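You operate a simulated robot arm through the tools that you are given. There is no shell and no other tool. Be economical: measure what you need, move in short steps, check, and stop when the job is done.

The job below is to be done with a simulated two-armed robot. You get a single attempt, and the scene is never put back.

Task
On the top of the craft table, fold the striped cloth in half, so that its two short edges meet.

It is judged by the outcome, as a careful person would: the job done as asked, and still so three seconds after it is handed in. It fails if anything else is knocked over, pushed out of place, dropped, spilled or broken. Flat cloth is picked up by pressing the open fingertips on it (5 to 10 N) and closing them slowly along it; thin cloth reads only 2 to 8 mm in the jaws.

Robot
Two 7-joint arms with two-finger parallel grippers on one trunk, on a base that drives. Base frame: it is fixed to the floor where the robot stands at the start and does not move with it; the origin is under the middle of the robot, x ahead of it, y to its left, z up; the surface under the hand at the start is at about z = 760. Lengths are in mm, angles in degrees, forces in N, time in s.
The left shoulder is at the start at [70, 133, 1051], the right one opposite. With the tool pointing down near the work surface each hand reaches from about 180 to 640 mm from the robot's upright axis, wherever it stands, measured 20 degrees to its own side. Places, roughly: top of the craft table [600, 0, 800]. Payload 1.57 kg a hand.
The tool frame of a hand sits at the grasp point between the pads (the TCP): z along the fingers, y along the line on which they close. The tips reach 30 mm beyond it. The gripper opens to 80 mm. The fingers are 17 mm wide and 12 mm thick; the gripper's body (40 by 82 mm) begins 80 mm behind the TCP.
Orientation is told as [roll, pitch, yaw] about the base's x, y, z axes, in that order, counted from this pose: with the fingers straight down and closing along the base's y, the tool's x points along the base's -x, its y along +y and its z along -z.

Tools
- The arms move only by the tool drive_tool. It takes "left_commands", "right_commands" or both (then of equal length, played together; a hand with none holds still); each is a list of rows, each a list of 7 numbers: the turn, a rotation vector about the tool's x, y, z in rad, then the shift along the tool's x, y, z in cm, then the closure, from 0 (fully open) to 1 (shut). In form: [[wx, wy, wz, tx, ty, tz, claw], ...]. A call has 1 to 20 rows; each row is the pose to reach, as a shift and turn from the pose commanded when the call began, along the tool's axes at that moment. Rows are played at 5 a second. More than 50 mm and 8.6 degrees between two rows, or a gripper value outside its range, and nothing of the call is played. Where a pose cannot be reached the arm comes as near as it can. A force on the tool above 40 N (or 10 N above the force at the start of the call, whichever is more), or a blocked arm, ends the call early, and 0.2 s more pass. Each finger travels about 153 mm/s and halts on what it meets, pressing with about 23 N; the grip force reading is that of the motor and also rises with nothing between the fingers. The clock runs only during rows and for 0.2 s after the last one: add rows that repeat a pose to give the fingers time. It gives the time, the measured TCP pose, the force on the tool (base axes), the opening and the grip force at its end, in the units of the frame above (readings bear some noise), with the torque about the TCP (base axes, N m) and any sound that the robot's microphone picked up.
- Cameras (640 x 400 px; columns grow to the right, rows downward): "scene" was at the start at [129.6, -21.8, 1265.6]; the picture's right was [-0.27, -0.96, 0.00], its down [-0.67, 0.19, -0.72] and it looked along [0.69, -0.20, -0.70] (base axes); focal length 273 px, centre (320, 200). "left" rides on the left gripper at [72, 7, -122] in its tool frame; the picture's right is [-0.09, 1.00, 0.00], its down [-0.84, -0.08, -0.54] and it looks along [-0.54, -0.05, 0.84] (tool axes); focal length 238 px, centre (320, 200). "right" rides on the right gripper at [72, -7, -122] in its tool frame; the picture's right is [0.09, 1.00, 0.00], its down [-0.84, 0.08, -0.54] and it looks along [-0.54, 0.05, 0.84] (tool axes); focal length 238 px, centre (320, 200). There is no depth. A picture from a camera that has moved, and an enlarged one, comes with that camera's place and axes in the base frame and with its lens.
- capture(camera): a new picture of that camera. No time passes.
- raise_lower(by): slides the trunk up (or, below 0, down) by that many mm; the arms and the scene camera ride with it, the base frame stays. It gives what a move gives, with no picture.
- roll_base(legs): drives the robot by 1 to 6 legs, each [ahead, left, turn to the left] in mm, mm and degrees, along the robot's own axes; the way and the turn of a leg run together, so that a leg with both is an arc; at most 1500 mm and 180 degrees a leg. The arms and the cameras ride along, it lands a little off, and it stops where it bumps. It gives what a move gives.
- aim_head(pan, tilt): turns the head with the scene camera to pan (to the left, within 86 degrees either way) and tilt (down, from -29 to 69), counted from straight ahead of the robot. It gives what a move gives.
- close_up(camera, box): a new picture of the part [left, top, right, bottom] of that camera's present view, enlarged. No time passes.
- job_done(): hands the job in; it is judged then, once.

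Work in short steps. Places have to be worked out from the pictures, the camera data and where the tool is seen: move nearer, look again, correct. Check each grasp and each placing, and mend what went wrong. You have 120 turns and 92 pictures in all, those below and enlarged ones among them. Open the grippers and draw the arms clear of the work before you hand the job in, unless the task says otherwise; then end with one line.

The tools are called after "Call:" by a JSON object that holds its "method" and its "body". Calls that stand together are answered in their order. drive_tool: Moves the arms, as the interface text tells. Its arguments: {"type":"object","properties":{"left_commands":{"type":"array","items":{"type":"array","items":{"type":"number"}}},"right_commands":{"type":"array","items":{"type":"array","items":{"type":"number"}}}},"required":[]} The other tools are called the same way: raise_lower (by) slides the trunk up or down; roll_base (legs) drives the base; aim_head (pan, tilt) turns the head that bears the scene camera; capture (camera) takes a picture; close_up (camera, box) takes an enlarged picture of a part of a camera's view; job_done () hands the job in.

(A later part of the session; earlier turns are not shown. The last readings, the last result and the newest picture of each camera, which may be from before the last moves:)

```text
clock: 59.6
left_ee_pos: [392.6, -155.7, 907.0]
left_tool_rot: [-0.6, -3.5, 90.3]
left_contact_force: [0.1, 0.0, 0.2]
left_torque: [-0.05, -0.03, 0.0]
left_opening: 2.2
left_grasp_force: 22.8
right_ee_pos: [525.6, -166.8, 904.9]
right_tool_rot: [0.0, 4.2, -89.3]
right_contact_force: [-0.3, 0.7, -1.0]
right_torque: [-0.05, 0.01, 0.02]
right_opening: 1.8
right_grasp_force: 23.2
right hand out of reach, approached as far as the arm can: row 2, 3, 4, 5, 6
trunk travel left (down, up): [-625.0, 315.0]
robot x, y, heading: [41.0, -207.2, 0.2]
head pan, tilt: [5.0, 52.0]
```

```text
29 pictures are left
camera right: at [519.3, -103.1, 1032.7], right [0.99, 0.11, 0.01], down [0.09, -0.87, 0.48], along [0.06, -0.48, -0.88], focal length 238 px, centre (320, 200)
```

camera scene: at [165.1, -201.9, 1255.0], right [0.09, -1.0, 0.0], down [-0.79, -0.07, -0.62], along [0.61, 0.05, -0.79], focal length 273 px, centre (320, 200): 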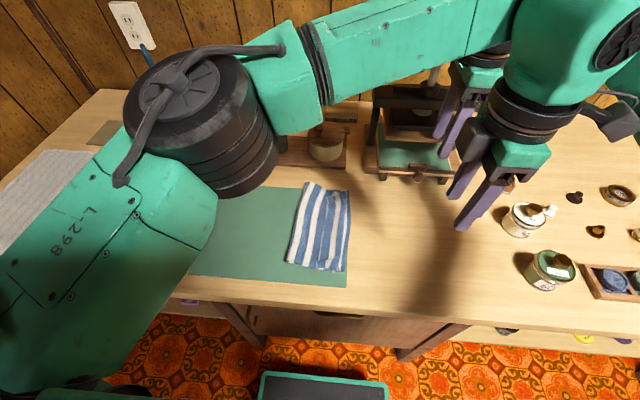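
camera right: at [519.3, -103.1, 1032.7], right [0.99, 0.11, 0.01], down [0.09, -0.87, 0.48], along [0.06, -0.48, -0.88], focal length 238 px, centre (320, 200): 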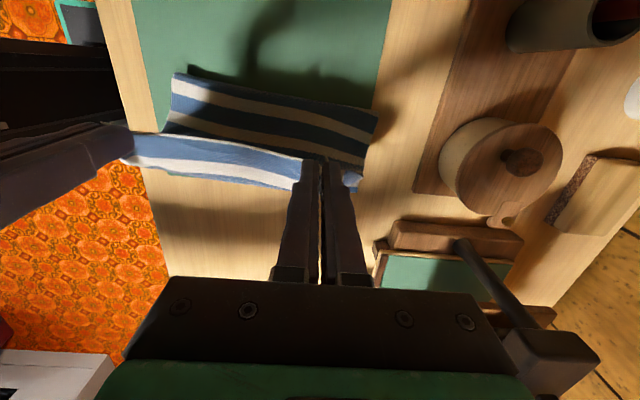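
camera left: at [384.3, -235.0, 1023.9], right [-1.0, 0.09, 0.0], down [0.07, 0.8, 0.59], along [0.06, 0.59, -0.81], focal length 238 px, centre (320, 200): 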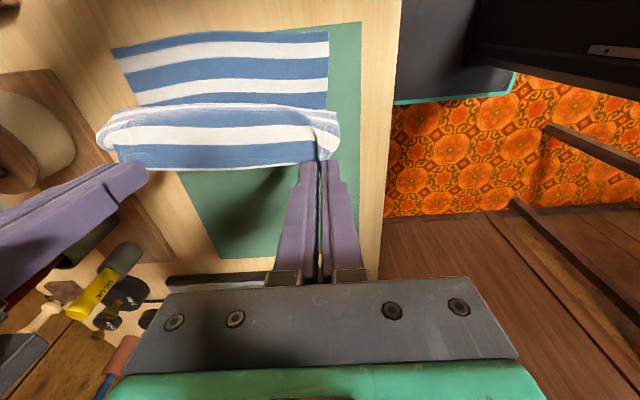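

Edge is held and rotating as planned. I continue rotating to about +44°, keeping the height, and watch reach.

Call:
{"method": "drive_tool", "body": {"left_commands": [[0, -0.135, 0, 0.71, 0, 0.1, 1], [0, -0.275, 0, 1.42, 0, 0.28, 1], [0, -0.415, 0, 2.13, 0, 0.49, 1], [0, -0.555, 0, 2.81, 0, 0.87, 1], [0, -0.695, 0, 3.57, 0, 1.39, 1], [0, -0.695, 0, 3.57, 0, 1.39, 1]], "right_commands": [[0, 0.135, 0, -0.71, 0, 0.1, 1], [0, 0.275, 0, -1.42, 0, 0.28, 1], [0, 0.415, 0, -2.13, 0, 0.49, 1], [0, 0.555, 0, -2.81, 0, 0.87, 1], [0, 0.695, 0, -3.57, 0, 1.39, 1], [0, 0.695, 0, -3.57, 0, 1.39, 1]]}}

Call:
{"method": "capture", "body": {"camera": "left"}}

Call:
{"method": "capture", "body": {"camera": "right"}}

```text
clock: 61.0
left_ee_pos: [392.7, -191.4, 891.2]
left_tool_rot: [-0.7, -43.4, 90.8]
left_contact_force: [0.4, -0.8, -0.1]
left_torque: [-0.02, -0.01, 0.03]
left_opening: 2.0
left_grasp_force: 23.0
right_ee_pos: [528.6, -200.7, 887.9]
right_tool_rot: [0.0, 44.1, -89.2]
right_contact_force: [-0.9, 0.1, -0.3]
right_torque: [-0.02, 0.02, -0.02]
right_opening: 2.0
right_grasp_force: 23.2
trunk travel left (down, up): [-625.0, 315.0]
robot x, y, heading: [39.1, -209.6, 0.1]
head pan, tilt: [5.0, 52.0]
```

```text
28 pictures are left
camera left: at [386.2, -327.1, 930.6], right [-1.0, 0.06, 0.05], down [0.07, 0.24, 0.97], along [0.05, 0.97, -0.24], focal length 238 px, centre (320, 200)
```

left: 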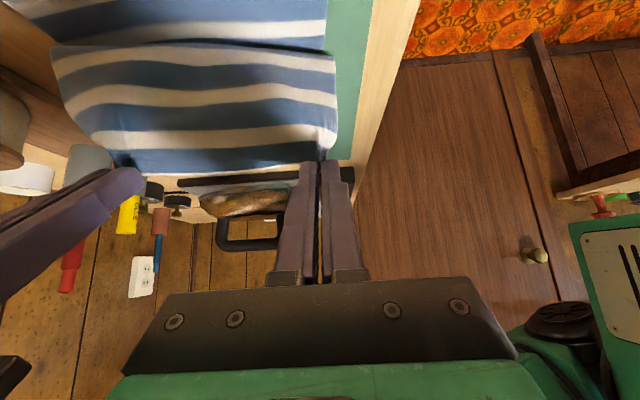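

```text
27 pictures are left
camera right: at [522.0, -233.2, 1026.9], right [0.99, 0.08, 0.06], down [0.09, -0.98, -0.19], along [0.05, 0.2, -0.98], focal length 238 px, centre (320, 200)
```

right: 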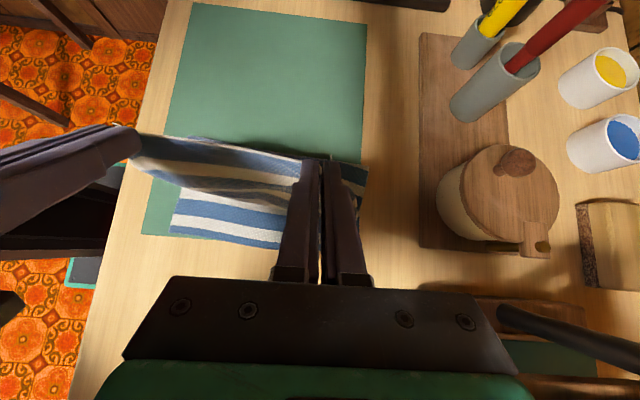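

The cloth now hangs straight below the pinch. I descend along the arc to ~18 mm height keeping this tilt.

Call:
{"method": "drive_tool", "body": {"left_commands": [[0, 0, 0, 0.9, 0, -0.05, 1], [0, 0, 0, 1.84, 0, -0.09, 1], [0, 0, 0, 3, 0, 0, 1], [0, 0, 0, 4.1, 0, 0.11, 1], [0, 0, 0, 5.2, 0, 0.4, 1], [0, 0, 0, 6.27, 0, 0.8, 1], [0, 0, 0, 7.3, 0, 1.2, 1], [0, 0, 0, 8.23, 0, 1.7, 1], [0, 0, 0, 9, 0, 2.2, 1], [0, 0, 0, 9.61, 0, 2.73, 1], [0, 0, 0, 9.61, 0, 2.73, 1]], "right_commands": [[0, 0, 0, -0.7, 0, -0.1, 1], [0, 0, 0, -1.49, 0, -0.19, 1], [0, 0, 0, -2.6, 0, -0.1, 1], [0, 0, 0, -3.75, 0, 0, 1], [0, 0, 0, -4.8, 0, 0.35, 1], [0, 0, 0, -5.86, 0, 0.74, 1], [0, 0, 0, -6.9, 0, 1.15, 1], [0, 0, 0, -7.83, 0, 1.62, 1], [0, 0, 0, -8.6, 0, 2.1, 1], [0, 0, 0, -9.22, 0, 2.64, 1], [0, 0, 0, -9.22, 0, 2.64, 1]]}}

Call:
{"method": "capture", "body": {"camera": "right"}}

Call:
{"method": "capture", "body": {"camera": "left"}}

```text
clock: 63.4
left_ee_pos: [393.3, -243.9, 803.9]
left_tool_rot: [-0.7, -43.3, 90.7]
left_contact_force: [-0.8, 0.0, 0.5]
left_torque: [0.02, -0.02, 0.0]
left_opening: 1.9
left_grasp_force: 22.6
right_ee_pos: [529.1, -249.8, 805.8]
right_tool_rot: [-0.1, 44.0, -89.2]
right_contact_force: [-0.5, 0.4, 0.2]
right_torque: [-0.01, 0.0, 0.0]
right_opening: 1.8
right_grasp_force: 23.0
trunk travel left (down, up): [-625.0, 315.0]
robot x, y, heading: [44.2, -207.8, 0.2]
head pan, tilt: [5.0, 52.0]
```

```text
26 pictures are left
camera right: at [523.0, -283.0, 944.1], right [0.99, 0.08, 0.06], down [0.09, -0.98, -0.19], along [0.05, 0.2, -0.98], focal length 238 px, centre (320, 200)
```

right: 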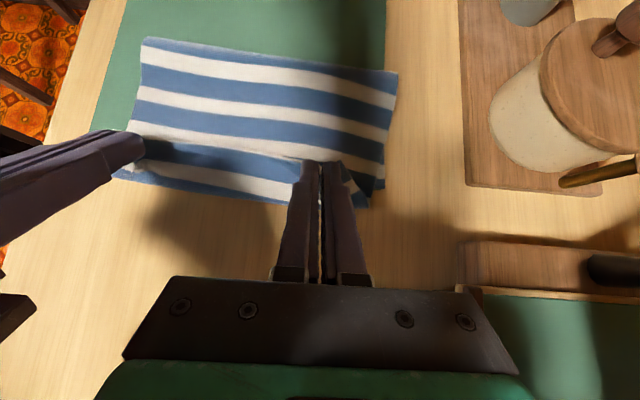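

```text
25 pictures are left
camera left: at [387.4, -378.7, 844.1], right [-1.0, 0.06, 0.05], down [0.07, 0.24, 0.97], along [0.05, 0.97, -0.24], focal length 238 px, centre (320, 200)
```

left: 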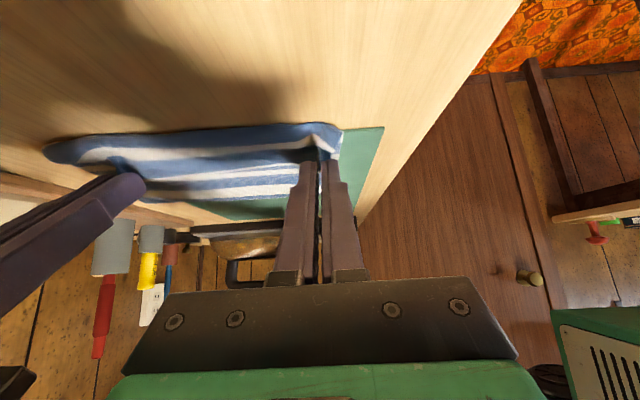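

A loop still bulges right to about y −250, with the fold line at −127. I pull both hands ~42 mm further right, low, to draw the loop out straight (I'll reposition the layer afterward with a proper edge grip).

Call:
{"method": "drive_tool", "body": {"left_commands": [[0, 0, 0, 0.73, 0, -0.69, 1], [0, 0, 0, 1.45, 0, -1.38, 1], [0, 0, 0, 2.18, 0, -2.06, 1], [0, 0, 0, 3.04, 0, -2.89, 1], [0, 0, 0, 3.32, 0, -2.6, 1], [0, 0, 0, 3.66, 0, -2.24, 1], [0, 0, 0, 3.66, 0, -2.24, 1]], "right_commands": [[0, 0, 0, -0.72, 0, -0.7, 1], [0, 0, 0, -1.44, 0, -1.39, 1], [0, 0, 0, -2.16, 0, -2.09, 1], [0, 0.07, 0, -3.02, 0, -2.92, 1], [0, 0.14, 0, -3.3, 0, -2.63, 1], [0, 0.2, 0, -3.65, 0, -2.27, 1], [0, 0.2, 0, -3.65, 0, -2.27, 1]]}}

Call:
{"method": "capture", "body": {"camera": "right"}}

```text
clock: 65.0
left_ee_pos: [388.9, -256.5, 798.8]
left_tool_rot: [-0.8, -43.1, 90.8]
left_contact_force: [5.9, -1.8, 0.9]
left_torque: [-0.06, -0.23, -0.12]
left_opening: 2.3
left_grasp_force: 23.4
left hand out of reach, approached as far as the arm can: row 2, 3, 4, 5, 6, 7
right_ee_pos: [529.5, -291.0, 795.6]
right_tool_rot: [-0.1, 55.4, -89.3]
right_contact_force: [-7.1, 1.9, -0.1]
right_torque: [0.02, 0.15, 0.19]
right_opening: 1.8
right_grasp_force: 22.9
trunk travel left (down, up): [-625.0, 315.0]
robot x, y, heading: [39.8, -206.2, -0.1]
head pan, tilt: [5.0, 52.0]
```

```text
24 pictures are left
camera right: at [524.2, -351.1, 925.1], right [0.99, 0.07, 0.07], down [0.09, -0.92, -0.38], along [0.04, 0.39, -0.92], focal length 238 px, centre (320, 200)
```

right: 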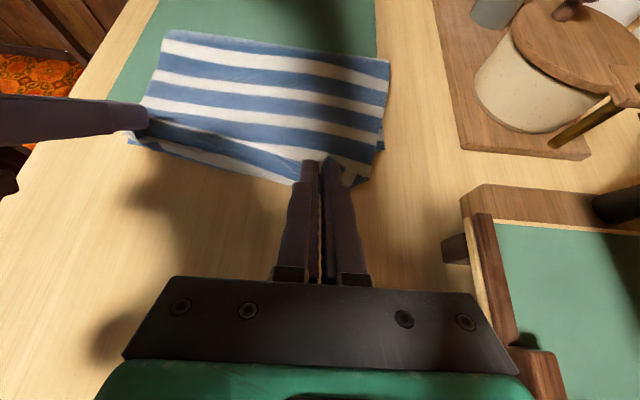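

The left arm is at its limit. I bring the right hand back level, then drive the base 35 mm right, which pulls both ends evenly.

Call:
{"method": "drive_tool", "body": {"right_commands": [[0, 0, 0, 0.76, 0, 0.81, 1], [0, 0, 0, 1.52, 0, 1.62, 1], [0, 0, 0, 2.28, 0, 2.43, 1], [0, 0, 0, 2.28, 0, 2.43, 1]]}}

Call:
{"method": "roll_base", "body": {"legs": [[0, -35, 0]]}}

Call:
{"method": "capture", "body": {"camera": "right"}}

Call:
{"method": "capture", "body": {"camera": "left"}}

```text
clock: 66.0
left_ee_pos: [388.6, -257.2, 798.4]
left_tool_rot: [-0.7, -43.1, 90.7]
left_contact_force: [4.0, 0.3, 1.4]
left_torque: [0.04, -0.19, -0.1]
left_opening: 2.0
left_grasp_force: 23.3
right_ee_pos: [530.6, -258.2, 801.5]
right_tool_rot: [0.0, 55.5, -89.2]
right_contact_force: [-4.5, -0.6, -1.2]
right_torque: [0.0, 0.09, 0.15]
right_opening: 1.8
right_grasp_force: 23.1
trunk travel left (down, up): [-625.0, 315.0]
robot x, y, heading: [40.9, -206.0, -0.0]
head pan, tilt: [5.0, 52.0]
```

```text
clock: 66.9
left_ee_pos: [388.9, -291.1, 800.7]
left_tool_rot: [-0.8, -43.1, 90.7]
left_contact_force: [4.6, 0.3, 0.4]
left_torque: [0.04, -0.17, -0.1]
left_opening: 1.9
left_grasp_force: 23.0
right_ee_pos: [529.7, -292.8, 801.1]
right_tool_rot: [0.0, 55.4, -89.2]
right_contact_force: [-3.4, 0.1, -0.5]
right_torque: [-0.03, 0.04, 0.13]
right_opening: 1.8
right_grasp_force: 23.0
trunk travel left (down, up): [-625.0, 315.0]
robot x, y, heading: [42.3, -240.5, 0.2]
head pan, tilt: [5.0, 52.0]
```

```text
23 pictures are left
camera right: at [524.2, -352.1, 930.5], right [0.99, 0.07, 0.08], down [0.09, -0.92, -0.38], along [0.04, 0.39, -0.92], focal length 238 px, centre (320, 200)
```

right: 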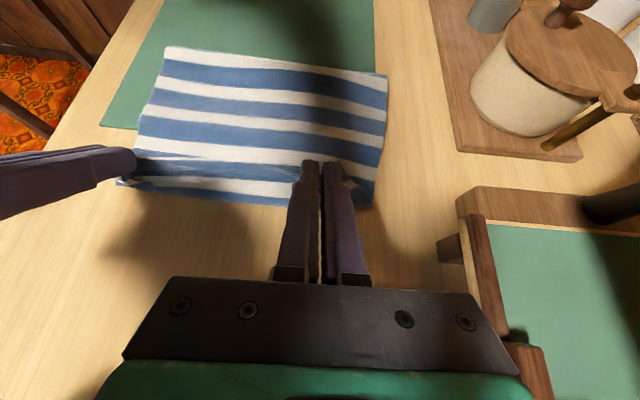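

```text
22 pictures are left
camera left: at [382.3, -426.5, 840.1], right [-1.0, 0.06, 0.05], down [0.07, 0.24, 0.97], along [0.05, 0.97, -0.24], focal length 238 px, centre (320, 200)
```

left: 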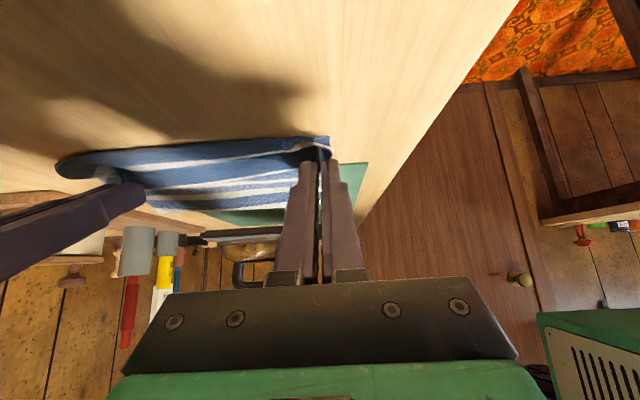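

The loop is tighter now and the tail points up. I release both here and retreat along the finger axis (up and right), which should leave the tail outward.

Call:
{"method": "drive_tool", "body": {"left_commands": [[0, 0, 0, 0, 0, 0, 0.85], [0, 0, 0, 0, 0, 0, 0.8], [0, 0, 0, 0, 0, -2, 0.8], [0, 0, 0, 0, 0, -5, 0.8], [0, 0, 0, -3, 0, -8, 0.8], [0, 0, 0, -3, 0, -8, 0.8]], "right_commands": [[0, 0, 0, 0, 0, 0, 0.85], [0, 0, 0, 0, 0, 0, 0.8], [0, 0, 0, 0, 0, -2, 0.8], [0, 0, 0, 0, 0, -5, 0.8], [0, 0, 0, 3, 0, -8, 0.8], [0, 0, 0, 3, 0, -8, 0.8]]}}

Call:
{"method": "capture", "body": {"camera": "right"}}

```text
clock: 68.3
left_ee_pos: [382.7, -293.7, 878.3]
left_tool_rot: [-0.7, -43.2, 90.6]
left_contact_force: [0.1, -0.3, 1.1]
left_torque: [-0.01, 0.01, 0.0]
left_opening: 16.0
left_grasp_force: 0.0
left hand out of reach, approached as far as the arm can: row 3, 4, 5, 6
right_ee_pos: [530.4, -340.8, 871.6]
right_tool_rot: [-0.2, 55.5, -89.3]
right_contact_force: [0.0, 0.0, 0.1]
right_torque: [0.01, -0.01, -0.01]
right_opening: 16.0
right_grasp_force: 0.1
trunk travel left (down, up): [-625.0, 315.0]
robot x, y, heading: [40.4, -240.5, 0.1]
head pan, tilt: [5.0, 52.0]
```

```text
21 pictures are left
camera right: at [524.7, -400.9, 999.7], right [0.99, 0.07, 0.07], down [0.09, -0.92, -0.38], along [0.04, 0.39, -0.92], focal length 238 px, centre (320, 200)
```

right: 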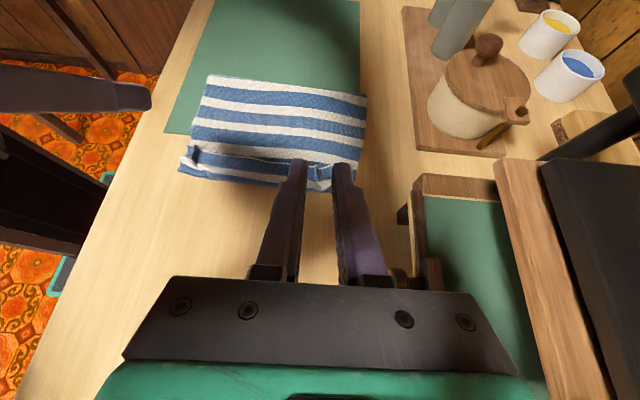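

Call:
{"method": "close_up", "body": {"camera": "right", "box": [160, 60, 400, 210]}}

```text
2.67 times, centred on (280, 135) of right
camera zoom: at [524.7, -400.9, 999.7], right [0.99, 0.07, 0.07], down [0.09, -0.92, -0.38], along [0.04, 0.39, -0.92], focal length 636 px, centre (427, 373)
```

zoom: 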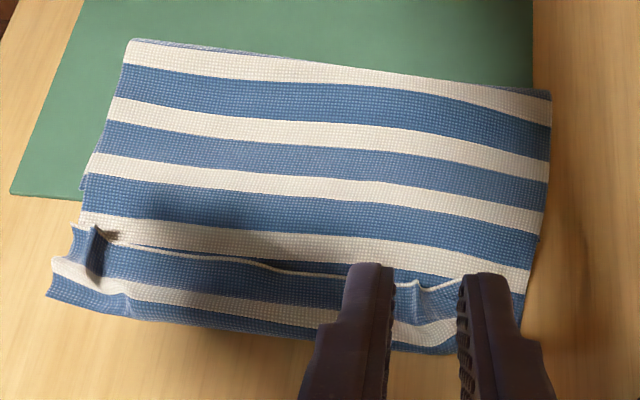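

The cuff (≈25 mm) is still turned back: its edge at y≈−264…−270, curl at ≈−290. I'll unflip it by sweeping: hands vertical with fingers spread as four prongs, starting left of the raised edge and sweeping right. First get the hands upright at y≈−238.

Call:
{"method": "drive_tool", "body": {"left_commands": [[0, 0.11, 0, -0.4, -0.3, 0.8, 0.375], [0, 0.22, 0, -0.8, -0.6, 1.7, 0.375], [0, 0.33, 0, -1.2, -0.9, 2.5, 0.375], [0, 0.44, 0, -1.5, -1.2, 3.3, 0.375], [0, 0.55, 0, -1.9, -1.6, 4.2, 0.375], [0, 0.66, 0, -2.3, -1.9, 5, 0.375], [0, 0.752, 0, -2.6, -2.2, 5.86, 0.375], [0, 0.752, 0, -2.6, -2.2, 5.86, 0.375]], "right_commands": [[0, -0.14, 0, 0.6, 0, 1.3, 0.375], [0, -0.28, 0, 1.2, 0, 2.7, 0.375], [0, -0.42, 0, 1.7, 0, 4, 0.375], [0, -0.56, 0, 2.3, 0, 5.4, 0.375], [0, -0.7, 0, 2.9, 0, 6.7, 0.375], [0, -0.84, 0, 3.5, 0, 8.1, 0.375], [0, -0.968, 0, 4.08, 0, 9.46, 0.375], [0, -0.968, 0, 4.08, 0, 9.46, 0.375]]}}

Call:
{"method": "close_up", "body": {"camera": "left", "box": [60, 70, 400, 282]}}

```text
clock: 70.1
left_ee_pos: [405.7, -235.5, 855.1]
left_tool_rot: [-0.5, -0.2, 90.2]
left_contact_force: [0.3, -0.5, -0.4]
left_torque: [0.03, -0.01, -0.01]
left_opening: 50.2
left_grasp_force: 0.0
right_ee_pos: [526.9, -242.6, 851.9]
right_tool_rot: [-0.1, 0.0, -89.3]
right_contact_force: [0.0, -0.2, 1.1]
right_torque: [0.03, 0.0, 0.0]
right_opening: 50.2
right_grasp_force: 0.0
trunk travel left (down, up): [-625.0, 315.0]
robot x, y, heading: [40.2, -241.6, 0.1]
head pan, tilt: [5.0, 52.0]
```

```text
1.88 times, centred on (230, 176) of left
camera zoom: at [397.1, -307.7, 976.8], right [-1.0, 0.09, -0.01], down [0.07, 0.84, 0.54], along [0.06, 0.54, -0.84], focal length 449 px, centre (489, 245)
```

zoom: 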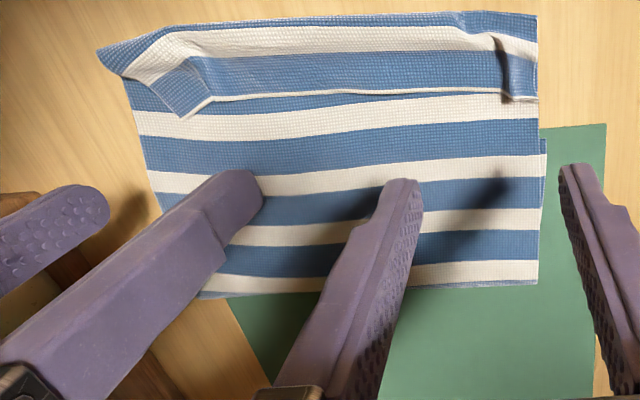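

Good news: the bottom layer's edge is still at y≈−231. Cuff edge is at y≈−252 (near) to −264 (far). I lower the prongs just left of it, almost touching, and sweep right.

Call:
{"method": "drive_tool", "body": {"left_commands": [[0, 0, 0, 0, 0, 2.5, 0.375], [0, 0, 0, 0, 0, 4.8, 0.375], [0, 0, 0, 0, 0, 5.7, 0.375], [0, 0, 0, 0, 0, 5.85, 0.375], [0, 0, 0, 0.8, 0, 5.9, 0.375], [0, 0, 0, 1.6, 0, 5.95, 0.375], [0, 0, 0, 2.4, 0, 5.95, 0.375], [0, 0, 0, 3.2, 0, 5.9, 0.375], [0, 0, 0, 4, 0, 5.8, 0.375]], "right_commands": [[0, 0, 0, 0, 0, 2.2, 0.375], [0, 0, 0, 0, 0, 4.5, 0.375], [0, 0, 0, 0, 0, 5.4, 0.375], [0, 0, 0, 0, 0, 5.55, 0.375], [0, 0, 0, -0.8, 0, 5.6, 0.375], [0, 0, 0, -1.6, 0, 5.65, 0.375], [0, 0, 0, -2.4, 0, 5.65, 0.375], [0, 0, 0, -3.2, 0, 5.6, 0.375], [0, 0, 0, -4, 0, 5.5, 0.375]]}}

Call:
{"method": "close_up", "body": {"camera": "left", "box": [40, 70, 400, 295]}}

```text
clock: 72.1
left_ee_pos: [406.5, -274.9, 795.5]
left_tool_rot: [-0.5, -0.1, 90.2]
left_contact_force: [0.1, 0.9, 0.2]
left_torque: [0.0, 0.0, 0.03]
left_opening: 50.0
left_grasp_force: 0.0
right_ee_pos: [528.8, -281.0, 796.3]
right_tool_rot: [0.0, 0.1, -89.2]
right_contact_force: [-0.1, 0.3, 0.4]
right_torque: [0.03, 0.01, 0.02]
right_opening: 50.0
right_grasp_force: 0.2
trunk travel left (down, up): [-625.0, 315.0]
robot x, y, heading: [36.8, -243.6, 0.3]
head pan, tilt: [5.0, 52.0]
```

```text
1.78 times, centred on (220, 182) of left
camera zoom: at [397.9, -347.6, 917.5], right [-1.0, 0.09, -0.01], down [0.07, 0.84, 0.54], along [0.06, 0.54, -0.84], focal length 424 px, centre (498, 231)
```

zoom: 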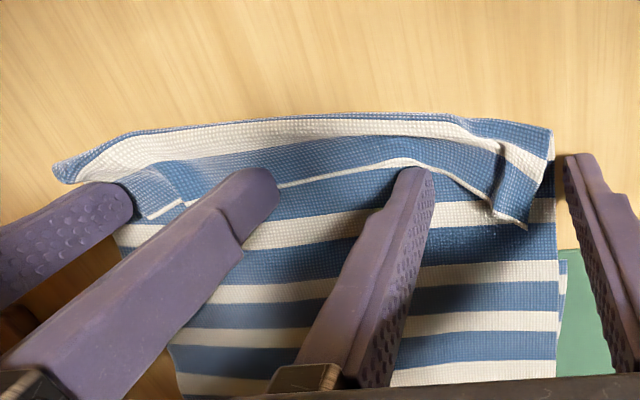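

It's working: the fingers are pushing the edge up and over without dragging the body. I continue the sweep to the right, rising slightly.

Call:
{"method": "drive_tool", "body": {"left_commands": [[0, 0, 0, 0.7, 0, 0, 0.375], [0, 0, 0, 1.4, 0, -0.1, 0.375], [0, 0, 0, 2.1, 0, -0.3, 0.375], [0, 0, 0, 2.8, 0, -0.5, 0.375], [0, 0, 0, 3.5, 0, -0.5, 0.375], [0, 0, 0, 4.5, 0, -0.5, 0.375], [0, 0, 0, 5.5, 0, -0.5, 0.375]], "right_commands": [[0, 0, 0, -0.7, 0, 0, 0.375], [0, 0, 0, -1.4, 0, -0.1, 0.375], [0, 0, 0, -2.1, 0, -0.3, 0.375], [0, 0, 0, -2.8, 0, -0.5, 0.375], [0, 0, 0, -3.5, 0, -0.5, 0.375], [0, 0, 0, -4.5, 0, -0.5, 0.375], [0, 0, 0, -5.5, 0, -0.5, 0.375]]}}

Call:
{"method": "close_up", "body": {"camera": "left", "box": [40, 70, 400, 295]}}

```text
clock: 73.7
left_ee_pos: [405.7, -332.2, 801.4]
left_tool_rot: [-0.7, -0.1, 90.3]
left_contact_force: [-0.3, 0.0, -0.1]
left_torque: [-0.01, 0.03, -0.04]
left_opening: 50.1
left_grasp_force: 0.1
right_ee_pos: [531.6, -336.6, 802.3]
right_tool_rot: [-0.1, 0.1, -89.1]
right_contact_force: [-0.6, 0.1, 0.2]
right_torque: [0.01, 0.01, -0.02]
right_opening: 49.9
right_grasp_force: 0.0
trunk travel left (down, up): [-625.0, 315.0]
robot x, y, heading: [39.8, -245.4, 0.2]
head pan, tilt: [5.0, 52.0]
```

```text
1.78 times, centred on (220, 182) of left
camera zoom: at [397.5, -402.6, 922.4], right [-1.0, 0.09, -0.01], down [0.07, 0.84, 0.54], along [0.06, 0.54, -0.84], focal length 424 px, centre (498, 231)
```

zoom: 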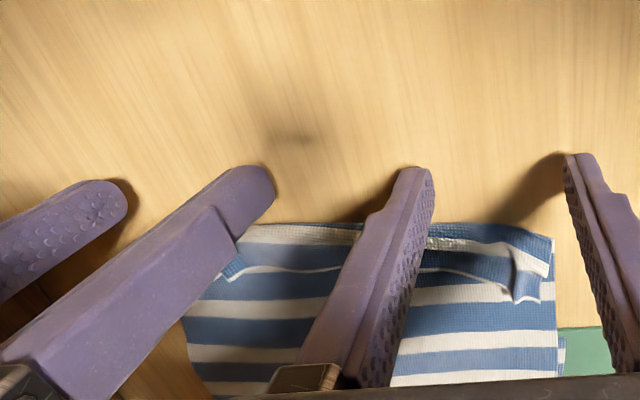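

The fingers rode over the flap when I raised them. I lift, go back to the left of the edge, and will repeat staying low.

Call:
{"method": "drive_tool", "body": {"left_commands": [[0, 0, 0, 0, 0, -2, 0.375], [0, 0, 0, 0, 0, -4.5, 0.375], [0, 0, 0, -3.3, -0.3, -5.5, 0.375], [0, 0, 0, -6.6, -0.6, -5.5, 0.375], [0, 0, 0, -9.6, -0.9, -5.5, 0.375], [0, 0, 0, -9.6, -0.9, -5.5, 0.375]], "right_commands": [[0, 0, 0, 0, 0, -2, 0.375], [0, 0, 0, 0, 0, -4.5, 0.375], [0, 0, 0, 3.3, 0.3, -5.5, 0.375], [0, 0, 0, 6.6, 0.6, -5.5, 0.375], [0, 0, 0, 9.4, 0.8, -5.5, 0.375], [0, 0, 0, 9.4, 0.8, -5.5, 0.375]]}}

Call:
{"method": "close_up", "body": {"camera": "left", "box": [60, 70, 400, 282]}}

```text
clock: 75.1
left_ee_pos: [413.5, -232.9, 856.3]
left_tool_rot: [-0.5, -0.1, 90.1]
left_contact_force: [-0.1, 1.0, -0.5]
left_torque: [-0.02, 0.02, -0.01]
left_opening: 50.2
left_grasp_force: 0.0
right_ee_pos: [536.7, -242.7, 854.4]
right_tool_rot: [0.0, 0.1, -89.2]
right_contact_force: [-0.3, -0.1, -0.5]
right_torque: [0.03, -0.01, -0.02]
right_opening: 50.0
right_grasp_force: 0.0
trunk travel left (down, up): [-625.0, 315.0]
robot x, y, heading: [39.0, -244.5, -0.1]
head pan, tilt: [5.0, 52.0]
```

```text
1.88 times, centred on (230, 176) of left
camera zoom: at [405.4, -304.4, 979.0], right [-1.0, 0.09, -0.01], down [0.07, 0.84, 0.54], along [0.06, 0.54, -0.84], focal length 449 px, centre (489, 245)
```

zoom: 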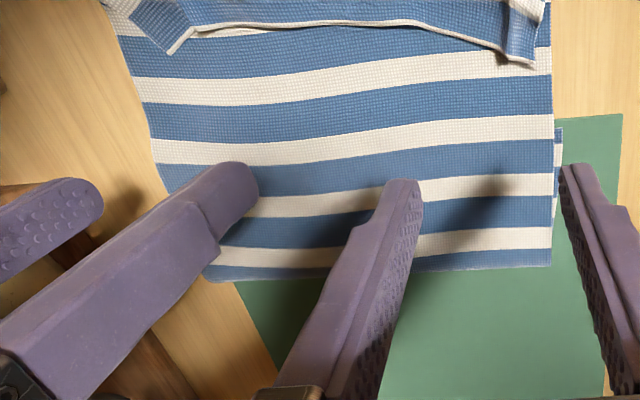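

The body slid right with the sweep (edge now y≈−263…−285, curl ≈ −310). I'll hold the body down with the left hand at y≈−205 and sweep only with the right. First press with the left.

Call:
{"method": "drive_tool", "body": {"left_commands": [[0, 0, 0, -1.4, 0, 2, 0.375], [0, 0, 0, -2.8, 0, 4, 0.375], [0, 0, 0, -2.8, 0, 5.5, 0.375], [0, 0, 0, -2.8, 0, 5.9, 0.375], [0, 0, 0, -2.8, 0, 6.1, 0.375], [0, 0, 0, -2.8, 0, 6.2, 0.375]], "right_commands": [[0, 0, 0, -0.5, 0, 1, 0.375], [0, 0, 0, -1, 0, 2.5, 0.375], [0, 0, 0, -1.5, 0, 4, 0.375], [0, 0, 0, -1.8, 0, 5.2, 0.375], [0, 0, 0, -1.8, 0, 5.7, 0.375], [0, 0, 0, -1.8, 0, 5.9, 0.375]]}}

```text
clock: 76.5
left_ee_pos: [414.1, -204.9, 795.8]
left_tool_rot: [-0.6, 0.0, 90.1]
left_contact_force: [1.7, 1.5, 19.5]
left_torque: [0.05, 0.49, -0.09]
left_opening: 48.9
left_grasp_force: 0.1
right_ee_pos: [536.6, -261.4, 798.4]
right_tool_rot: [0.0, 0.0, -89.1]
right_contact_force: [-0.6, -0.2, -0.6]
right_torque: [-0.01, 0.02, 0.0]
right_opening: 49.9
right_grasp_force: 0.0
trunk travel left (down, up): [-625.0, 315.0]
robot x, y, heading: [43.1, -245.3, 0.1]
head pan, tilt: [5.0, 52.0]
```

Left is pressing with ~20 N. Now the right hand lowers to the table-level layer and sweeps 80 mm right, staying low.

Call:
{"method": "drive_tool", "body": {"right_commands": [[0, 0, 0, 0, 0, 0.3, 0.375], [0, 0, 0, -0.7, 0, 0.4, 0.375], [0, 0, 0, -1.4, 0, 0.45, 0.375], [0, 0, 0, -2.1, 0, 0.45, 0.375], [0, 0, 0, -2.8, 0, 0.45, 0.375], [0, 0, 0, -3.5, 0, 0.45, 0.375], [0, 0, 0, -4.2, 0, 0.45, 0.375], [0, 0, 0, -4.9, 0, 0.45, 0.375], [0, 0, 0, -5.6, 0, 0.45, 0.375], [0, 0, 0, -6.4, 0, 0.45, 0.375], [0, 0, 0, -7.2, 0, 0.45, 0.375], [0, 0, 0, -8, 0, 0.45, 0.375]]}}

Call:
{"method": "capture", "body": {"camera": "right"}}

```text
clock: 79.1
left_ee_pos: [412.2, -205.9, 794.8]
left_tool_rot: [-0.8, 0.0, 90.2]
left_contact_force: [3.8, 4.0, 34.2]
left_torque: [0.11, 0.79, -0.1]
left_opening: 47.1
left_grasp_force: 0.1
right_ee_pos: [535.0, -338.7, 794.8]
right_tool_rot: [0.1, 0.0, -89.2]
right_contact_force: [-0.4, -0.1, 0.1]
right_torque: [-0.01, 0.01, 0.0]
right_opening: 50.1
right_grasp_force: 0.0
trunk travel left (down, up): [-625.0, 315.0]
robot x, y, heading: [37.1, -247.0, 0.2]
head pan, tilt: [5.0, 52.0]
```

```text
15 pictures are left
camera right: at [528.6, -267.5, 916.9], right [0.99, 0.11, 0.0], down [0.09, -0.84, 0.54], along [0.06, -0.54, -0.84], focal length 238 px, centre (320, 200)
```

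right: 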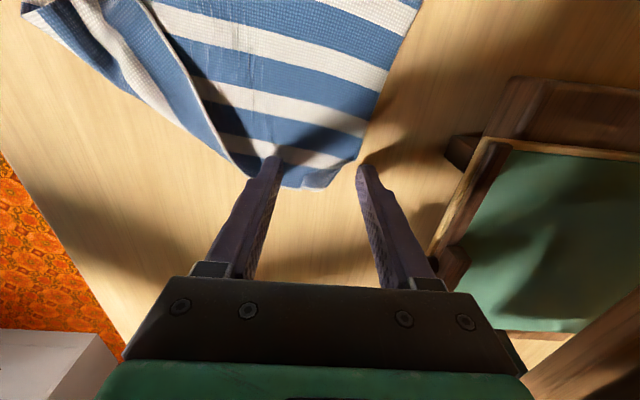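

The far end is now flipped out flat. Next I swap roles: the right hand lifts and goes to press the body at (545, −212).

Call:
{"method": "drive_tool", "body": {"right_commands": [[0, 0, 0, 0, 0, -2.5, 0.375], [0, 0, 0, 0, 0.3, -5, 0.375], [0, 0, 0, 4, 0.6, -5, 0.375], [0, 0, 0, 8.5, 0.9, -5, 0.375], [0, 0, 0, 12.7, 1, -5, 0.375], [0, 0, 0, 12.7, 1, -2.5, 0.375], [0, 0, 0, 12.7, 1, -0.6, 0.375], [0, 0, 0, 12.7, 1, -0.2, 0.375], [0, 0, 0, 12.7, 1, 0.1, 0.375]]}}

```text
clock: 81.1
left_ee_pos: [410.7, -204.6, 794.6]
left_tool_rot: [-0.8, 0.0, 90.2]
left_contact_force: [3.8, 3.1, 30.8]
left_torque: [0.08, 0.65, -0.06]
left_opening: 46.1
left_grasp_force: 0.0
right_ee_pos: [546.1, -213.5, 795.2]
right_tool_rot: [0.3, 0.1, -89.1]
right_contact_force: [0.2, -1.1, 8.5]
right_torque: [-0.02, -0.14, 0.0]
right_opening: 50.2
right_grasp_force: 0.1
trunk travel left (down, up): [-625.0, 315.0]
robot x, y, heading: [39.7, -242.1, 0.1]
head pan, tilt: [5.0, 52.0]
```

Right presses at 8.5 N; I add a bit. The left hand lifts, moves just left of the near cuff edge (y≈−245), lowers, and sweeps right staying low.

Call:
{"method": "drive_tool", "body": {"left_commands": [[0, 0, 0, 0, 0, -1.5, 0.375], [0, 0, 0, 0, 0, -3, 0.375], [0, 0, 0, 2, 0, -3, 0.375], [0, 0, 0, 4, 0, -2.5, 0.375], [0, 0, 0, 4, 0, -0.8, 0.375], [0, 0, 0, 4, 0, 0, 0.375], [0, 0, 0, 4.7, 0, 0.05, 0.375], [0, 0, 0, 5.4, 0, 0.05, 0.375], [0, 0, 0, 6.1, 0, 0.05, 0.375], [0, 0, 0, 6.8, 0, 0.05, 0.375], [0, 0, 0, 7.5, 0, 0.05, 0.375], [0, 0, 0, 8.2, 0, 0.05, 0.375], [0, 0, 0, 8.9, 0, 0.05, 0.375], [0, 0, 0, 9.6, 0, 0.05, 0.375], [0, 0, 0, 10.3, 0, 0.05, 0.375], [0, 0, 0, 11, 0, 0.05, 0.375], [0, 0, 0, 12, 0, 0.05, 0.375], [0, 0, 0, 13, 0, 0.05, 0.375], [0, 0, 0, 14, 0, 0.05, 0.375]], "right_commands": [[0, 0, 0, 0, 0, 0.1, 0.375], [0, 0, 0, 0, 0, 0.1, 0.375], [0, 0, 0, 0, 0, 0.1, 0.375], [0, 0, 0, 0, 0, 0.1, 0.375], [0, 0, 0, 0, 0, 0.1, 0.375], [0, 0, 0, 0, 0, 0.1, 0.375], [0, 0, 0, 0, 0, 0.1, 0.375], [0, 0, 0, 0, 0, 0.1, 0.375], [0, 0, 0, 0, 0, 0.1, 0.375], [0, 0, 0, 0, 0, 0.1, 0.375], [0, 0, 0, 0, 0, 0.1, 0.375], [0, 0, 0, 0, 0, 0.1, 0.375], [0, 0, 0, 0, 0, 0.1, 0.375], [0, 0, 0, 0, 0, 0.1, 0.375], [0, 0, 0, 0, 0, 0.1, 0.375], [0, 0, 0, 0, 0, 0.1, 0.375], [0, 0, 0, 0, 0, 0.1, 0.375], [0, 0, 0, 0, 0, 0.1, 0.375], [0, 0, 0, 0, 0, 0.1, 0.375]]}}

Call:
{"method": "capture", "body": {"camera": "left"}}

```text
clock: 84.7
left_ee_pos: [420.5, -319.9, 793.4]
left_tool_rot: [-0.8, -0.2, 91.8]
left_contact_force: [-0.1, 0.1, 0.2]
left_torque: [0.04, -0.03, -0.04]
left_opening: 50.0
left_grasp_force: 0.2
right_ee_pos: [561.3, -237.8, 793.6]
right_tool_rot: [0.3, 0.5, -93.0]
right_contact_force: [2.0, 1.8, 24.0]
right_torque: [0.27, -0.01, -0.01]
right_opening: 6.8
right_grasp_force: 12.3
trunk travel left (down, up): [-625.0, 315.0]
robot x, y, heading: [38.5, -242.5, 0.1]
head pan, tilt: [5.0, 52.0]
stopped in row 18 (right hand): the force on the tool passed its limit at 40 N (the readings are from after the stop); the commanded pose is now the measured one
```

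```text
14 pictures are left
camera left: at [414.7, -391.9, 915.6], right [-1.0, 0.06, -0.01], down [0.04, 0.84, 0.55], along [0.05, 0.54, -0.84], focal length 238 px, centre (320, 200)
```

left: 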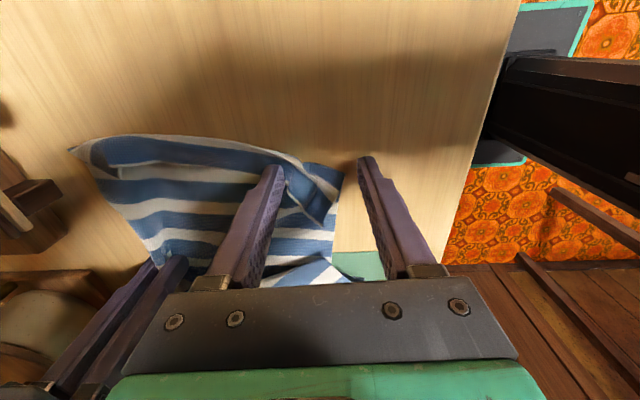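

The hands pressed on each other. Looking at the scene before separating them.

Call:
{"method": "capture", "body": {"camera": "scene"}}

Call:
{"method": "capture", "body": {"camera": "right"}}

```text
13 pictures are left
camera scene: at [162.6, -237.2, 1255.1], right [0.09, -1.0, 0.0], down [-0.78, -0.07, -0.62], along [0.61, 0.06, -0.79], focal length 273 px, centre (320, 200)
```

scene: 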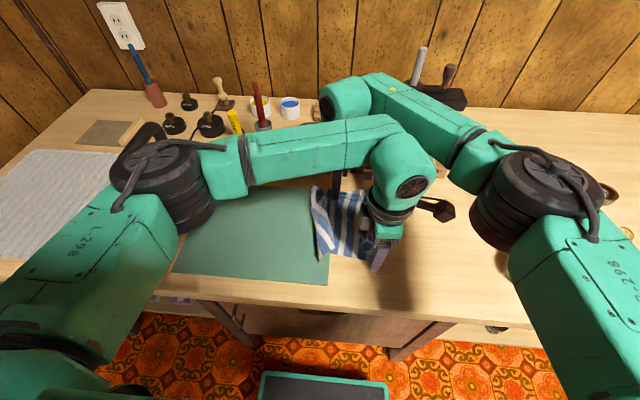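

```text
12 pictures are left
camera right: at [557.9, -166.3, 917.8], right [1.0, 0.04, 0.01], down [0.03, -0.84, 0.54], along [0.03, -0.54, -0.84], focal length 238 px, centre (320, 200)
```

right: 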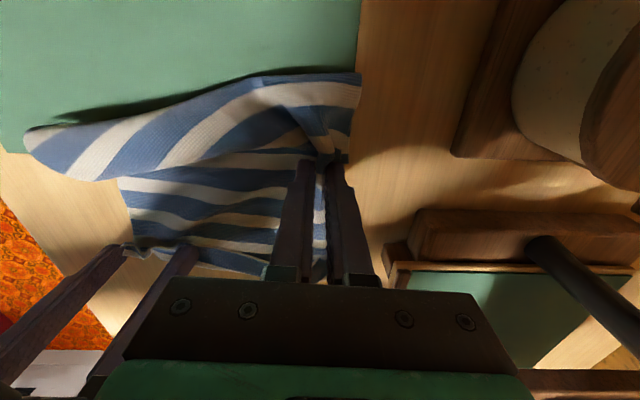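

Right fingers caught a bunch of cloth. I open the right hand, lift both, and clear them to the sides for a clean scene view.

Call:
{"method": "drive_tool", "body": {"left_commands": [[0, 0, 0, 0, 0, -0.5, 0.375], [0, 0, 0, 0, 0, -1, 0.375], [0, 0, 0, 0, 0, -4, 0.375], [0, 0, 0, 0, 0, -8, 0.375], [0, 0, 0, 0, 0, -12, 0.375], [0, 0, 0, -4, 0, -12, 0.375], [0, 0, 0, -8, 0, -12, 0.375], [0, 0, 0, -12, 0, -12, 0.375], [0, 0, 0, -16, 0, -12, 0.375], [0, 0, 0, -20, 0, -12, 0.375], [0, 0, 0, -24, 0, -12, 0.375], [0, 0, 0, -28, 0, -12, 0.375]], "right_commands": [[0, 0, 0, 0, 0, -0.3, 0.3], [0, 0, 0, 0, 0, -0.6, 0.2], [0, 0, 0, 0, 0, -4, 0.2], [0, 0, 0, 0, 0, -8, 0.2], [0, 0, 0, 0, 0, -12, 0.2], [0, 0, 0, -2, -0.4, -12, 0.2], [0, 0, 0, -4, -0.8, -12, 0.2], [0, 0, 0, -6, -1.2, -12, 0.2], [0, 0, 0, -8, -1.6, -12, 0.2], [0, 0, 0, -10, -2, -12, 0.2], [0, 0, 0, -12, -2, -12, 0.2], [0, 0, 0, -14, -2, -12, 0.2]]}}

Call:
{"method": "close_up", "body": {"camera": "scene", "box": [160, 140, 480, 340]}}

```text
clock: 87.3
left_ee_pos: [410.5, -37.8, 915.1]
left_tool_rot: [-0.7, -0.3, 91.9]
left_contact_force: [-0.3, 0.4, 0.7]
left_torque: [0.01, -0.05, -0.01]
left_opening: 49.8
left_grasp_force: 0.1
right_ee_pos: [532.0, -375.5, 910.0]
right_tool_rot: [0.0, 0.2, -92.8]
right_contact_force: [-0.3, 0.8, 0.1]
right_torque: [0.01, -0.02, -0.02]
right_opening: 64.0
right_grasp_force: 0.0
trunk travel left (down, up): [-625.0, 315.0]
robot x, y, heading: [36.1, -245.0, -0.1]
head pan, tilt: [5.0, 52.0]
```

```text
2.00 times, centred on (320, 240) of scene
camera zoom: at [163.9, -234.8, 1255.1], right [0.09, -1.0, 0.0], down [-0.78, -0.07, -0.62], along [0.61, 0.05, -0.79], focal length 547 px, centre (320, 120)
```

zoom: 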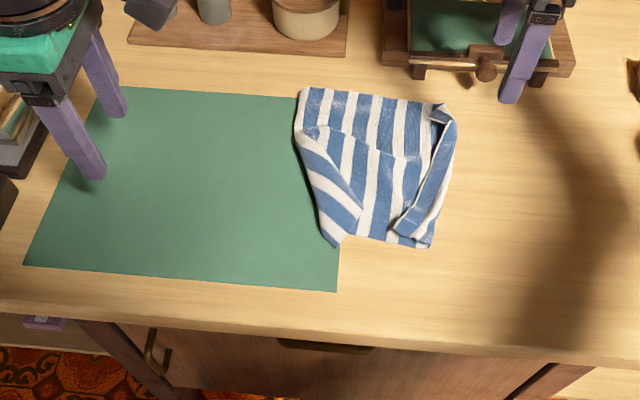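

The cloth is rumpled but on the table with its top edge cuffed up on the right. New plan: grip that edge (edge facing left, body to the right), lift the whole cloth so it hangs free, lay its lower half rightwards, then fold the top half back left, so the gripped edge lands the right way round. First I bring both hands over that edge.

Call:
{"method": "drive_tool", "body": {"left_commands": [[0, 0, 0, 4, -0.1, 0, 0.5], [0, 0, 0, 8, -0.2, 0, 0.5], [0, 0, 0, 12, -0.3, 0, 0.5], [0, 0, 0, 16, -0.4, 0, 0.5], [0, 0, 0, 20, -0.5, 1.5, 0.5], [0, 0, 0, 23, -0.6, 3.5, 0.5], [0, 0, 0, 25.2, -0.67, 5.5, 0.5], [0, 0, 0, 25.2, -0.67, 5.5, 0.5]], "right_commands": [[0, 0, 0, 1, 0.2, 0, 0.5], [0, 0, 0, 2, 0.4, 0, 0.5], [0, 0, 0, 3, 0.6, 1, 0.5], [0, 0, 0, 4, 0.8, 2, 0.5], [0, 0, 0, 4.6, 0.9, 3, 0.5], [0, 0, 0, 5.06, 1.05, 4, 0.5], [0, 0, 0, 5.06, 1.05, 5, 0.5], [0, 0, 0, 5.06, 1.05, 5, 0.5]]}}

Call:
{"method": "close_up", "body": {"camera": "left", "box": [60, 50, 400, 262]}}

```text
clock: 89.1
left_ee_pos: [427.2, -290.5, 859.1]
left_tool_rot: [-0.7, -0.2, 91.8]
left_contact_force: [0.2, -0.1, 0.2]
left_torque: [-0.01, -0.01, 0.03]
left_opening: 40.0
left_grasp_force: 0.0
right_ee_pos: [546.1, -324.9, 861.1]
right_tool_rot: [-0.1, 0.1, -92.8]
right_contact_force: [-0.3, 0.5, 0.5]
right_torque: [0.0, 0.02, 0.02]
right_opening: 40.2
right_grasp_force: 0.1
trunk travel left (down, up): [-625.0, 315.0]
robot x, y, heading: [38.8, -247.8, 0.1]
head pan, tilt: [5.0, 52.0]
```

```text
1.88 times, centred on (230, 156) of left
camera zoom: at [421.0, -362.9, 979.6], right [-1.0, 0.06, -0.01], down [0.04, 0.84, 0.55], along [0.04, 0.54, -0.84], focal length 449 px, centre (489, 283)
```

zoom: 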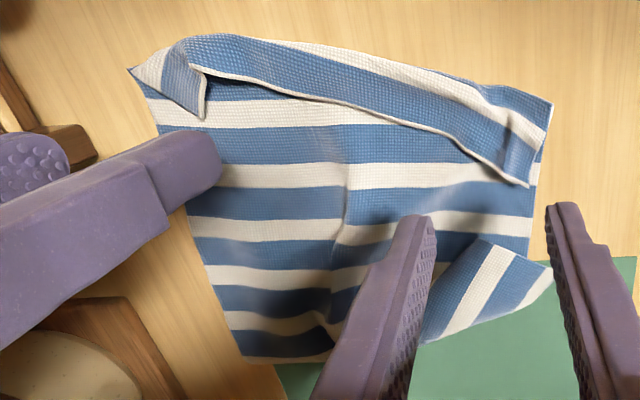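

Near ridge is at about (414,−288) on the edge; the far fold-apex of the edge is at about (543,−340). I lower both hands there without pressing, and close slowly around the ridges.

Call:
{"method": "drive_tool", "body": {"left_commands": [[0, 0, 0, -0.1, 0.6, 2, 0.5], [0, 0, 0, -0.3, 1.3, 4, 0.5], [0, 0, 0, -0.3, 1.3, 5.4, 0.5], [0, 0, 0, -0.3, 1.3, 6.1, 0.5], [0, 0, 0, -0.3, 1.3, 6.1, 0.6], [0, 0, 0, -0.3, 1.3, 6.1, 0.7], [0, 0, 0, -0.3, 1.3, 6.1, 0.78], [0, 0, 0, -0.3, 1.3, 6.1, 0.86], [0, 0, 0, -0.3, 1.3, 6.1, 0.93], [0, 0, 0, -0.3, 1.3, 6.1, 1], [0, 0, 0, -0.3, 1.3, 6.1, 1], [0, 0, 0, -0.3, 1.3, 6.1, 1]], "right_commands": [[0, 0, 0, -0.7, -0.1, 2, 0.5], [0, 0, 0, -1.5, -0.2, 4, 0.5], [0, 0, 0, -1.5, -0.2, 5.6, 0.5], [0, 0, 0, -1.5, -0.2, 6.3, 0.5], [0, 0, 0, -1.5, -0.2, 6.3, 0.6], [0, 0, 0, -1.5, -0.2, 6.3, 0.7], [0, 0, 0, -1.5, -0.2, 6.3, 0.78], [0, 0, 0, -1.5, -0.2, 6.3, 0.86], [0, 0, 0, -1.5, -0.2, 6.3, 0.93], [0, 0, 0, -1.5, -0.2, 6.3, 1], [0, 0, 0, -1.5, -0.2, 6.3, 1], [0, 0, 0, -1.5, -0.2, 6.3, 1]]}}

```text
clock: 91.7
left_ee_pos: [415.0, -287.8, 797.5]
left_tool_rot: [-0.6, -0.3, 91.8]
left_contact_force: [-0.3, -0.5, -0.3]
left_torque: [-0.01, 0.0, -0.01]
left_opening: 1.6
left_grasp_force: 22.4
right_ee_pos: [543.6, -339.8, 798.5]
right_tool_rot: [-0.1, 0.1, -92.8]
right_contact_force: [-0.2, -0.5, 0.1]
right_torque: [-0.01, 0.0, 0.01]
right_opening: 2.2
right_grasp_force: 23.1
trunk travel left (down, up): [-625.0, 315.0]
robot x, y, heading: [40.1, -241.0, -0.2]
head pan, tilt: [5.0, 52.0]
```

Both hold (1.6 / 2.2 mm). I lift 100 mm, aligning both hands to y≈−315.

Call:
{"method": "drive_tool", "body": {"left_commands": [[0, 0, 0, 0, 0, -1.5, 1], [0, 0, 0, 0, 0, -3, 1], [0, 0, 0, 0.5, 0.2, -4.5, 1], [0, 0, 0, 1, 0.4, -6, 1], [0, 0, 0, 1.5, 0.6, -7.5, 1], [0, 0, 0, 2.1, 0.8, -9, 1], [0, 0, 0, 2.7, 0.9, -10, 1], [0, 0, 0, 2.7, 0.9, -10, 1]], "right_commands": [[0, 0, 0, 0, 0, -1.5, 1], [0, 0, 0, 0, 0, -3, 1], [0, 0, 0, 0.5, 0, -4.5, 1], [0, 0, 0, 1, 0, -6, 1], [0, 0, 0, 1.5, 0, -7.5, 1], [0, 0, 0, 2, 0.1, -9, 1], [0, 0, 0, 2.5, 0.1, -10, 1], [0, 0, 0, 2.5, 0.1, -10, 1]]}}

Call:
{"method": "capture", "body": {"camera": "left"}}

```text
clock: 93.5
left_ee_pos: [407.0, -314.8, 896.7]
left_tool_rot: [-0.6, -0.2, 91.8]
left_contact_force: [2.2, -0.1, -0.7]
left_torque: [0.02, -0.05, 0.04]
left_opening: 1.9
left_grasp_force: 23.1
right_ee_pos: [545.9, -314.4, 897.8]
right_tool_rot: [0.0, 0.1, -92.8]
right_contact_force: [-2.2, 0.2, -0.5]
right_torque: [0.0, 0.07, -0.01]
right_opening: 2.5
right_grasp_force: 23.1
trunk travel left (down, up): [-625.0, 315.0]
robot x, y, heading: [41.1, -242.0, 0.3]
head pan, tilt: [5.0, 52.0]
```

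```text
9 pictures are left
camera left: at [400.8, -386.8, 1017.8], right [-1.0, 0.06, -0.01], down [0.04, 0.84, 0.55], along [0.04, 0.54, -0.84], focal length 238 px, centre (320, 200)
```

left: 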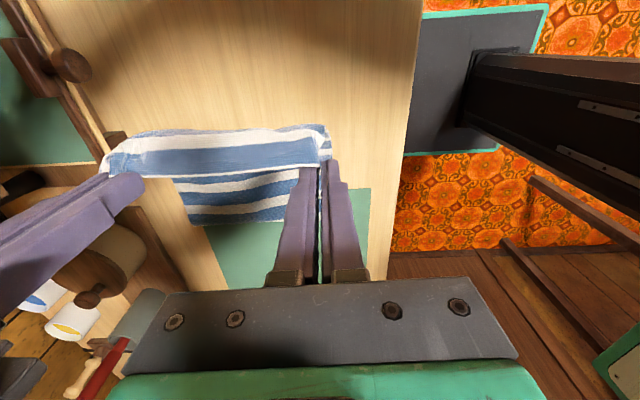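

Edge grip is good. Now I raise the trunk 100 mm and the arms another 105 mm so the whole cloth hangs free.

Call:
{"method": "raise_lower", "body": {"by": 100}}

Call:
{"method": "drive_tool", "body": {"left_commands": [[0, 0, 0, 0, 0, -2, 1], [0, 0, 0, 0, 0, -4, 1], [0, 0, 0, 0, 0, -6, 1], [0, 0, 0, 0, 0, -8, 1], [0, 0, 0, 0, 0, -10, 1], [0, 0, 0, 0, 0, -11, 1], [0, 0, 0, 0, 0, -11, 1], [0, 0, 0, 0, 0, -11, 1]], "right_commands": [[0, 0, 0, 0, 0, -2, 1], [0, 0, 0, 0, 0, -4, 1], [0, 0, 0, 0, 0, -6, 1], [0, 0, 0, 0, 0, -8, 1], [0, 0, 0, 0, 0, -10, 1], [0, 0, 0, 0, 0, -11, 1], [0, 0, 0, 0, 0, -11, 1], [0, 0, 0, 0, 0, -11, 1]]}}

Call:
{"method": "capture", "body": {"camera": "scene"}}

```text
clock: 94.9
left_ee_pos: [406.1, -315.6, 994.7]
left_tool_rot: [-0.6, -0.3, 91.8]
left_contact_force: [1.1, -0.7, -0.5]
left_torque: [0.0, -0.02, 0.04]
left_opening: 1.5
left_grasp_force: 23.3
right_ee_pos: [545.5, -314.7, 997.5]
right_tool_rot: [-0.1, 0.1, -92.8]
right_contact_force: [-2.2, 0.1, 0.6]
right_torque: [-0.01, 0.08, 0.0]
right_opening: 2.1
right_grasp_force: 22.6
trunk travel left (down, up): [-725.0, 215.0]
robot x, y, heading: [40.0, -245.4, 0.0]
head pan, tilt: [5.0, 52.0]
```

```text
clock: 96.7
left_ee_pos: [405.6, -314.7, 1105.5]
left_tool_rot: [-0.5, -0.2, 91.8]
left_contact_force: [3.4, -0.5, -0.2]
left_torque: [0.03, -0.02, 0.06]
left_opening: 1.5
left_grasp_force: 23.0
right_ee_pos: [545.0, -314.1, 1108.5]
right_tool_rot: [-0.1, 0.1, -92.7]
right_contact_force: [-3.2, -0.1, -0.6]
right_torque: [-0.03, 0.09, -0.03]
right_opening: 2.3
right_grasp_force: 23.4
trunk travel left (down, up): [-725.0, 215.0]
robot x, y, heading: [41.6, -241.0, -0.2]
head pan, tilt: [5.0, 52.0]
```

```text
8 pictures are left
camera scene: at [165.0, -235.3, 1355.0], right [0.09, -1.0, 0.0], down [-0.79, -0.07, -0.62], along [0.61, 0.05, -0.79], focal length 273 px, centre (320, 200)
```

scene: 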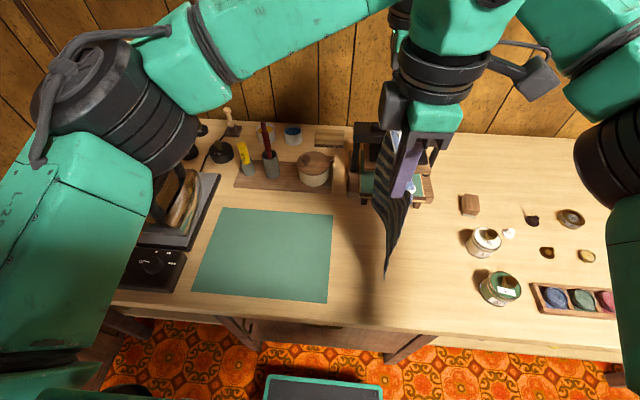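

The whole cloth hangs cleanly. I move it left to y≈−205, lower until the free edge is just above the table, and let it settle.

Call:
{"method": "drive_tool", "body": {"left_commands": [[0, 0, 0, -1.5, -0.05, 0, 1], [0, 0, 0, -3.5, -0.1, 0, 1], [0, 0, 0, -5.5, -0.17, 0, 1], [0, 0, 0, -7.5, -0.23, 0, 1], [0, 0, 0, -9.5, -0.3, 0, 1], [0, 0, 0, -11, -0.34, 0.5, 1], [0, 0, 0, -11, -0.34, 1.5, 1], [0, 0, 0, -11, -0.34, 2.5, 1], [0, 0, 0, -11, -0.34, 3.2, 1], [0, 0, 0, -11, -0.34, 3.2, 1], [0, 0, 0, -11, -0.34, 3.2, 1], [0, 0, 0, -11, -0.34, 3.2, 1], [0, 0, 0, -11, -0.34, 3.2, 1], [0, 0, 0, -11, -0.34, 3.2, 1]], "right_commands": [[0, 0, 0, 1.5, -0.07, 0, 1], [0, 0, 0, 3.5, -0.17, 0, 1], [0, 0, 0, 5.5, -0.26, 0, 1], [0, 0, 0, 7.5, -0.36, 0, 1], [0, 0, 0, 9.5, -0.45, 0, 1], [0, 0, 0, 11, -0.52, 0.5, 1], [0, 0, 0, 11, -0.52, 1.5, 1], [0, 0, 0, 11, -0.52, 2.7, 1], [0, 0, 0, 11, -0.52, 3.5, 1], [0, 0, 0, 11, -0.52, 3.5, 1], [0, 0, 0, 11, -0.52, 3.5, 1], [0, 0, 0, 11, -0.52, 3.5, 1], [0, 0, 0, 11, -0.52, 3.5, 1], [0, 0, 0, 11, -0.52, 3.5, 1]]}}

```text
clock: 99.7
left_ee_pos: [406.1, -204.1, 1074.2]
left_tool_rot: [-0.6, -0.3, 91.7]
left_contact_force: [3.8, -0.1, -0.7]
left_torque: [0.02, -0.06, 0.01]
left_opening: 1.4
left_grasp_force: 23.1
right_ee_pos: [546.4, -204.0, 1071.8]
right_tool_rot: [-0.1, 0.1, -92.8]
right_contact_force: [-3.5, 0.3, 0.9]
right_torque: [0.02, 0.13, -0.01]
right_opening: 2.0
right_grasp_force: 23.0
trunk travel left (down, up): [-725.0, 215.0]
robot x, y, heading: [41.1, -243.5, 0.1]
head pan, tilt: [5.0, 52.0]
```

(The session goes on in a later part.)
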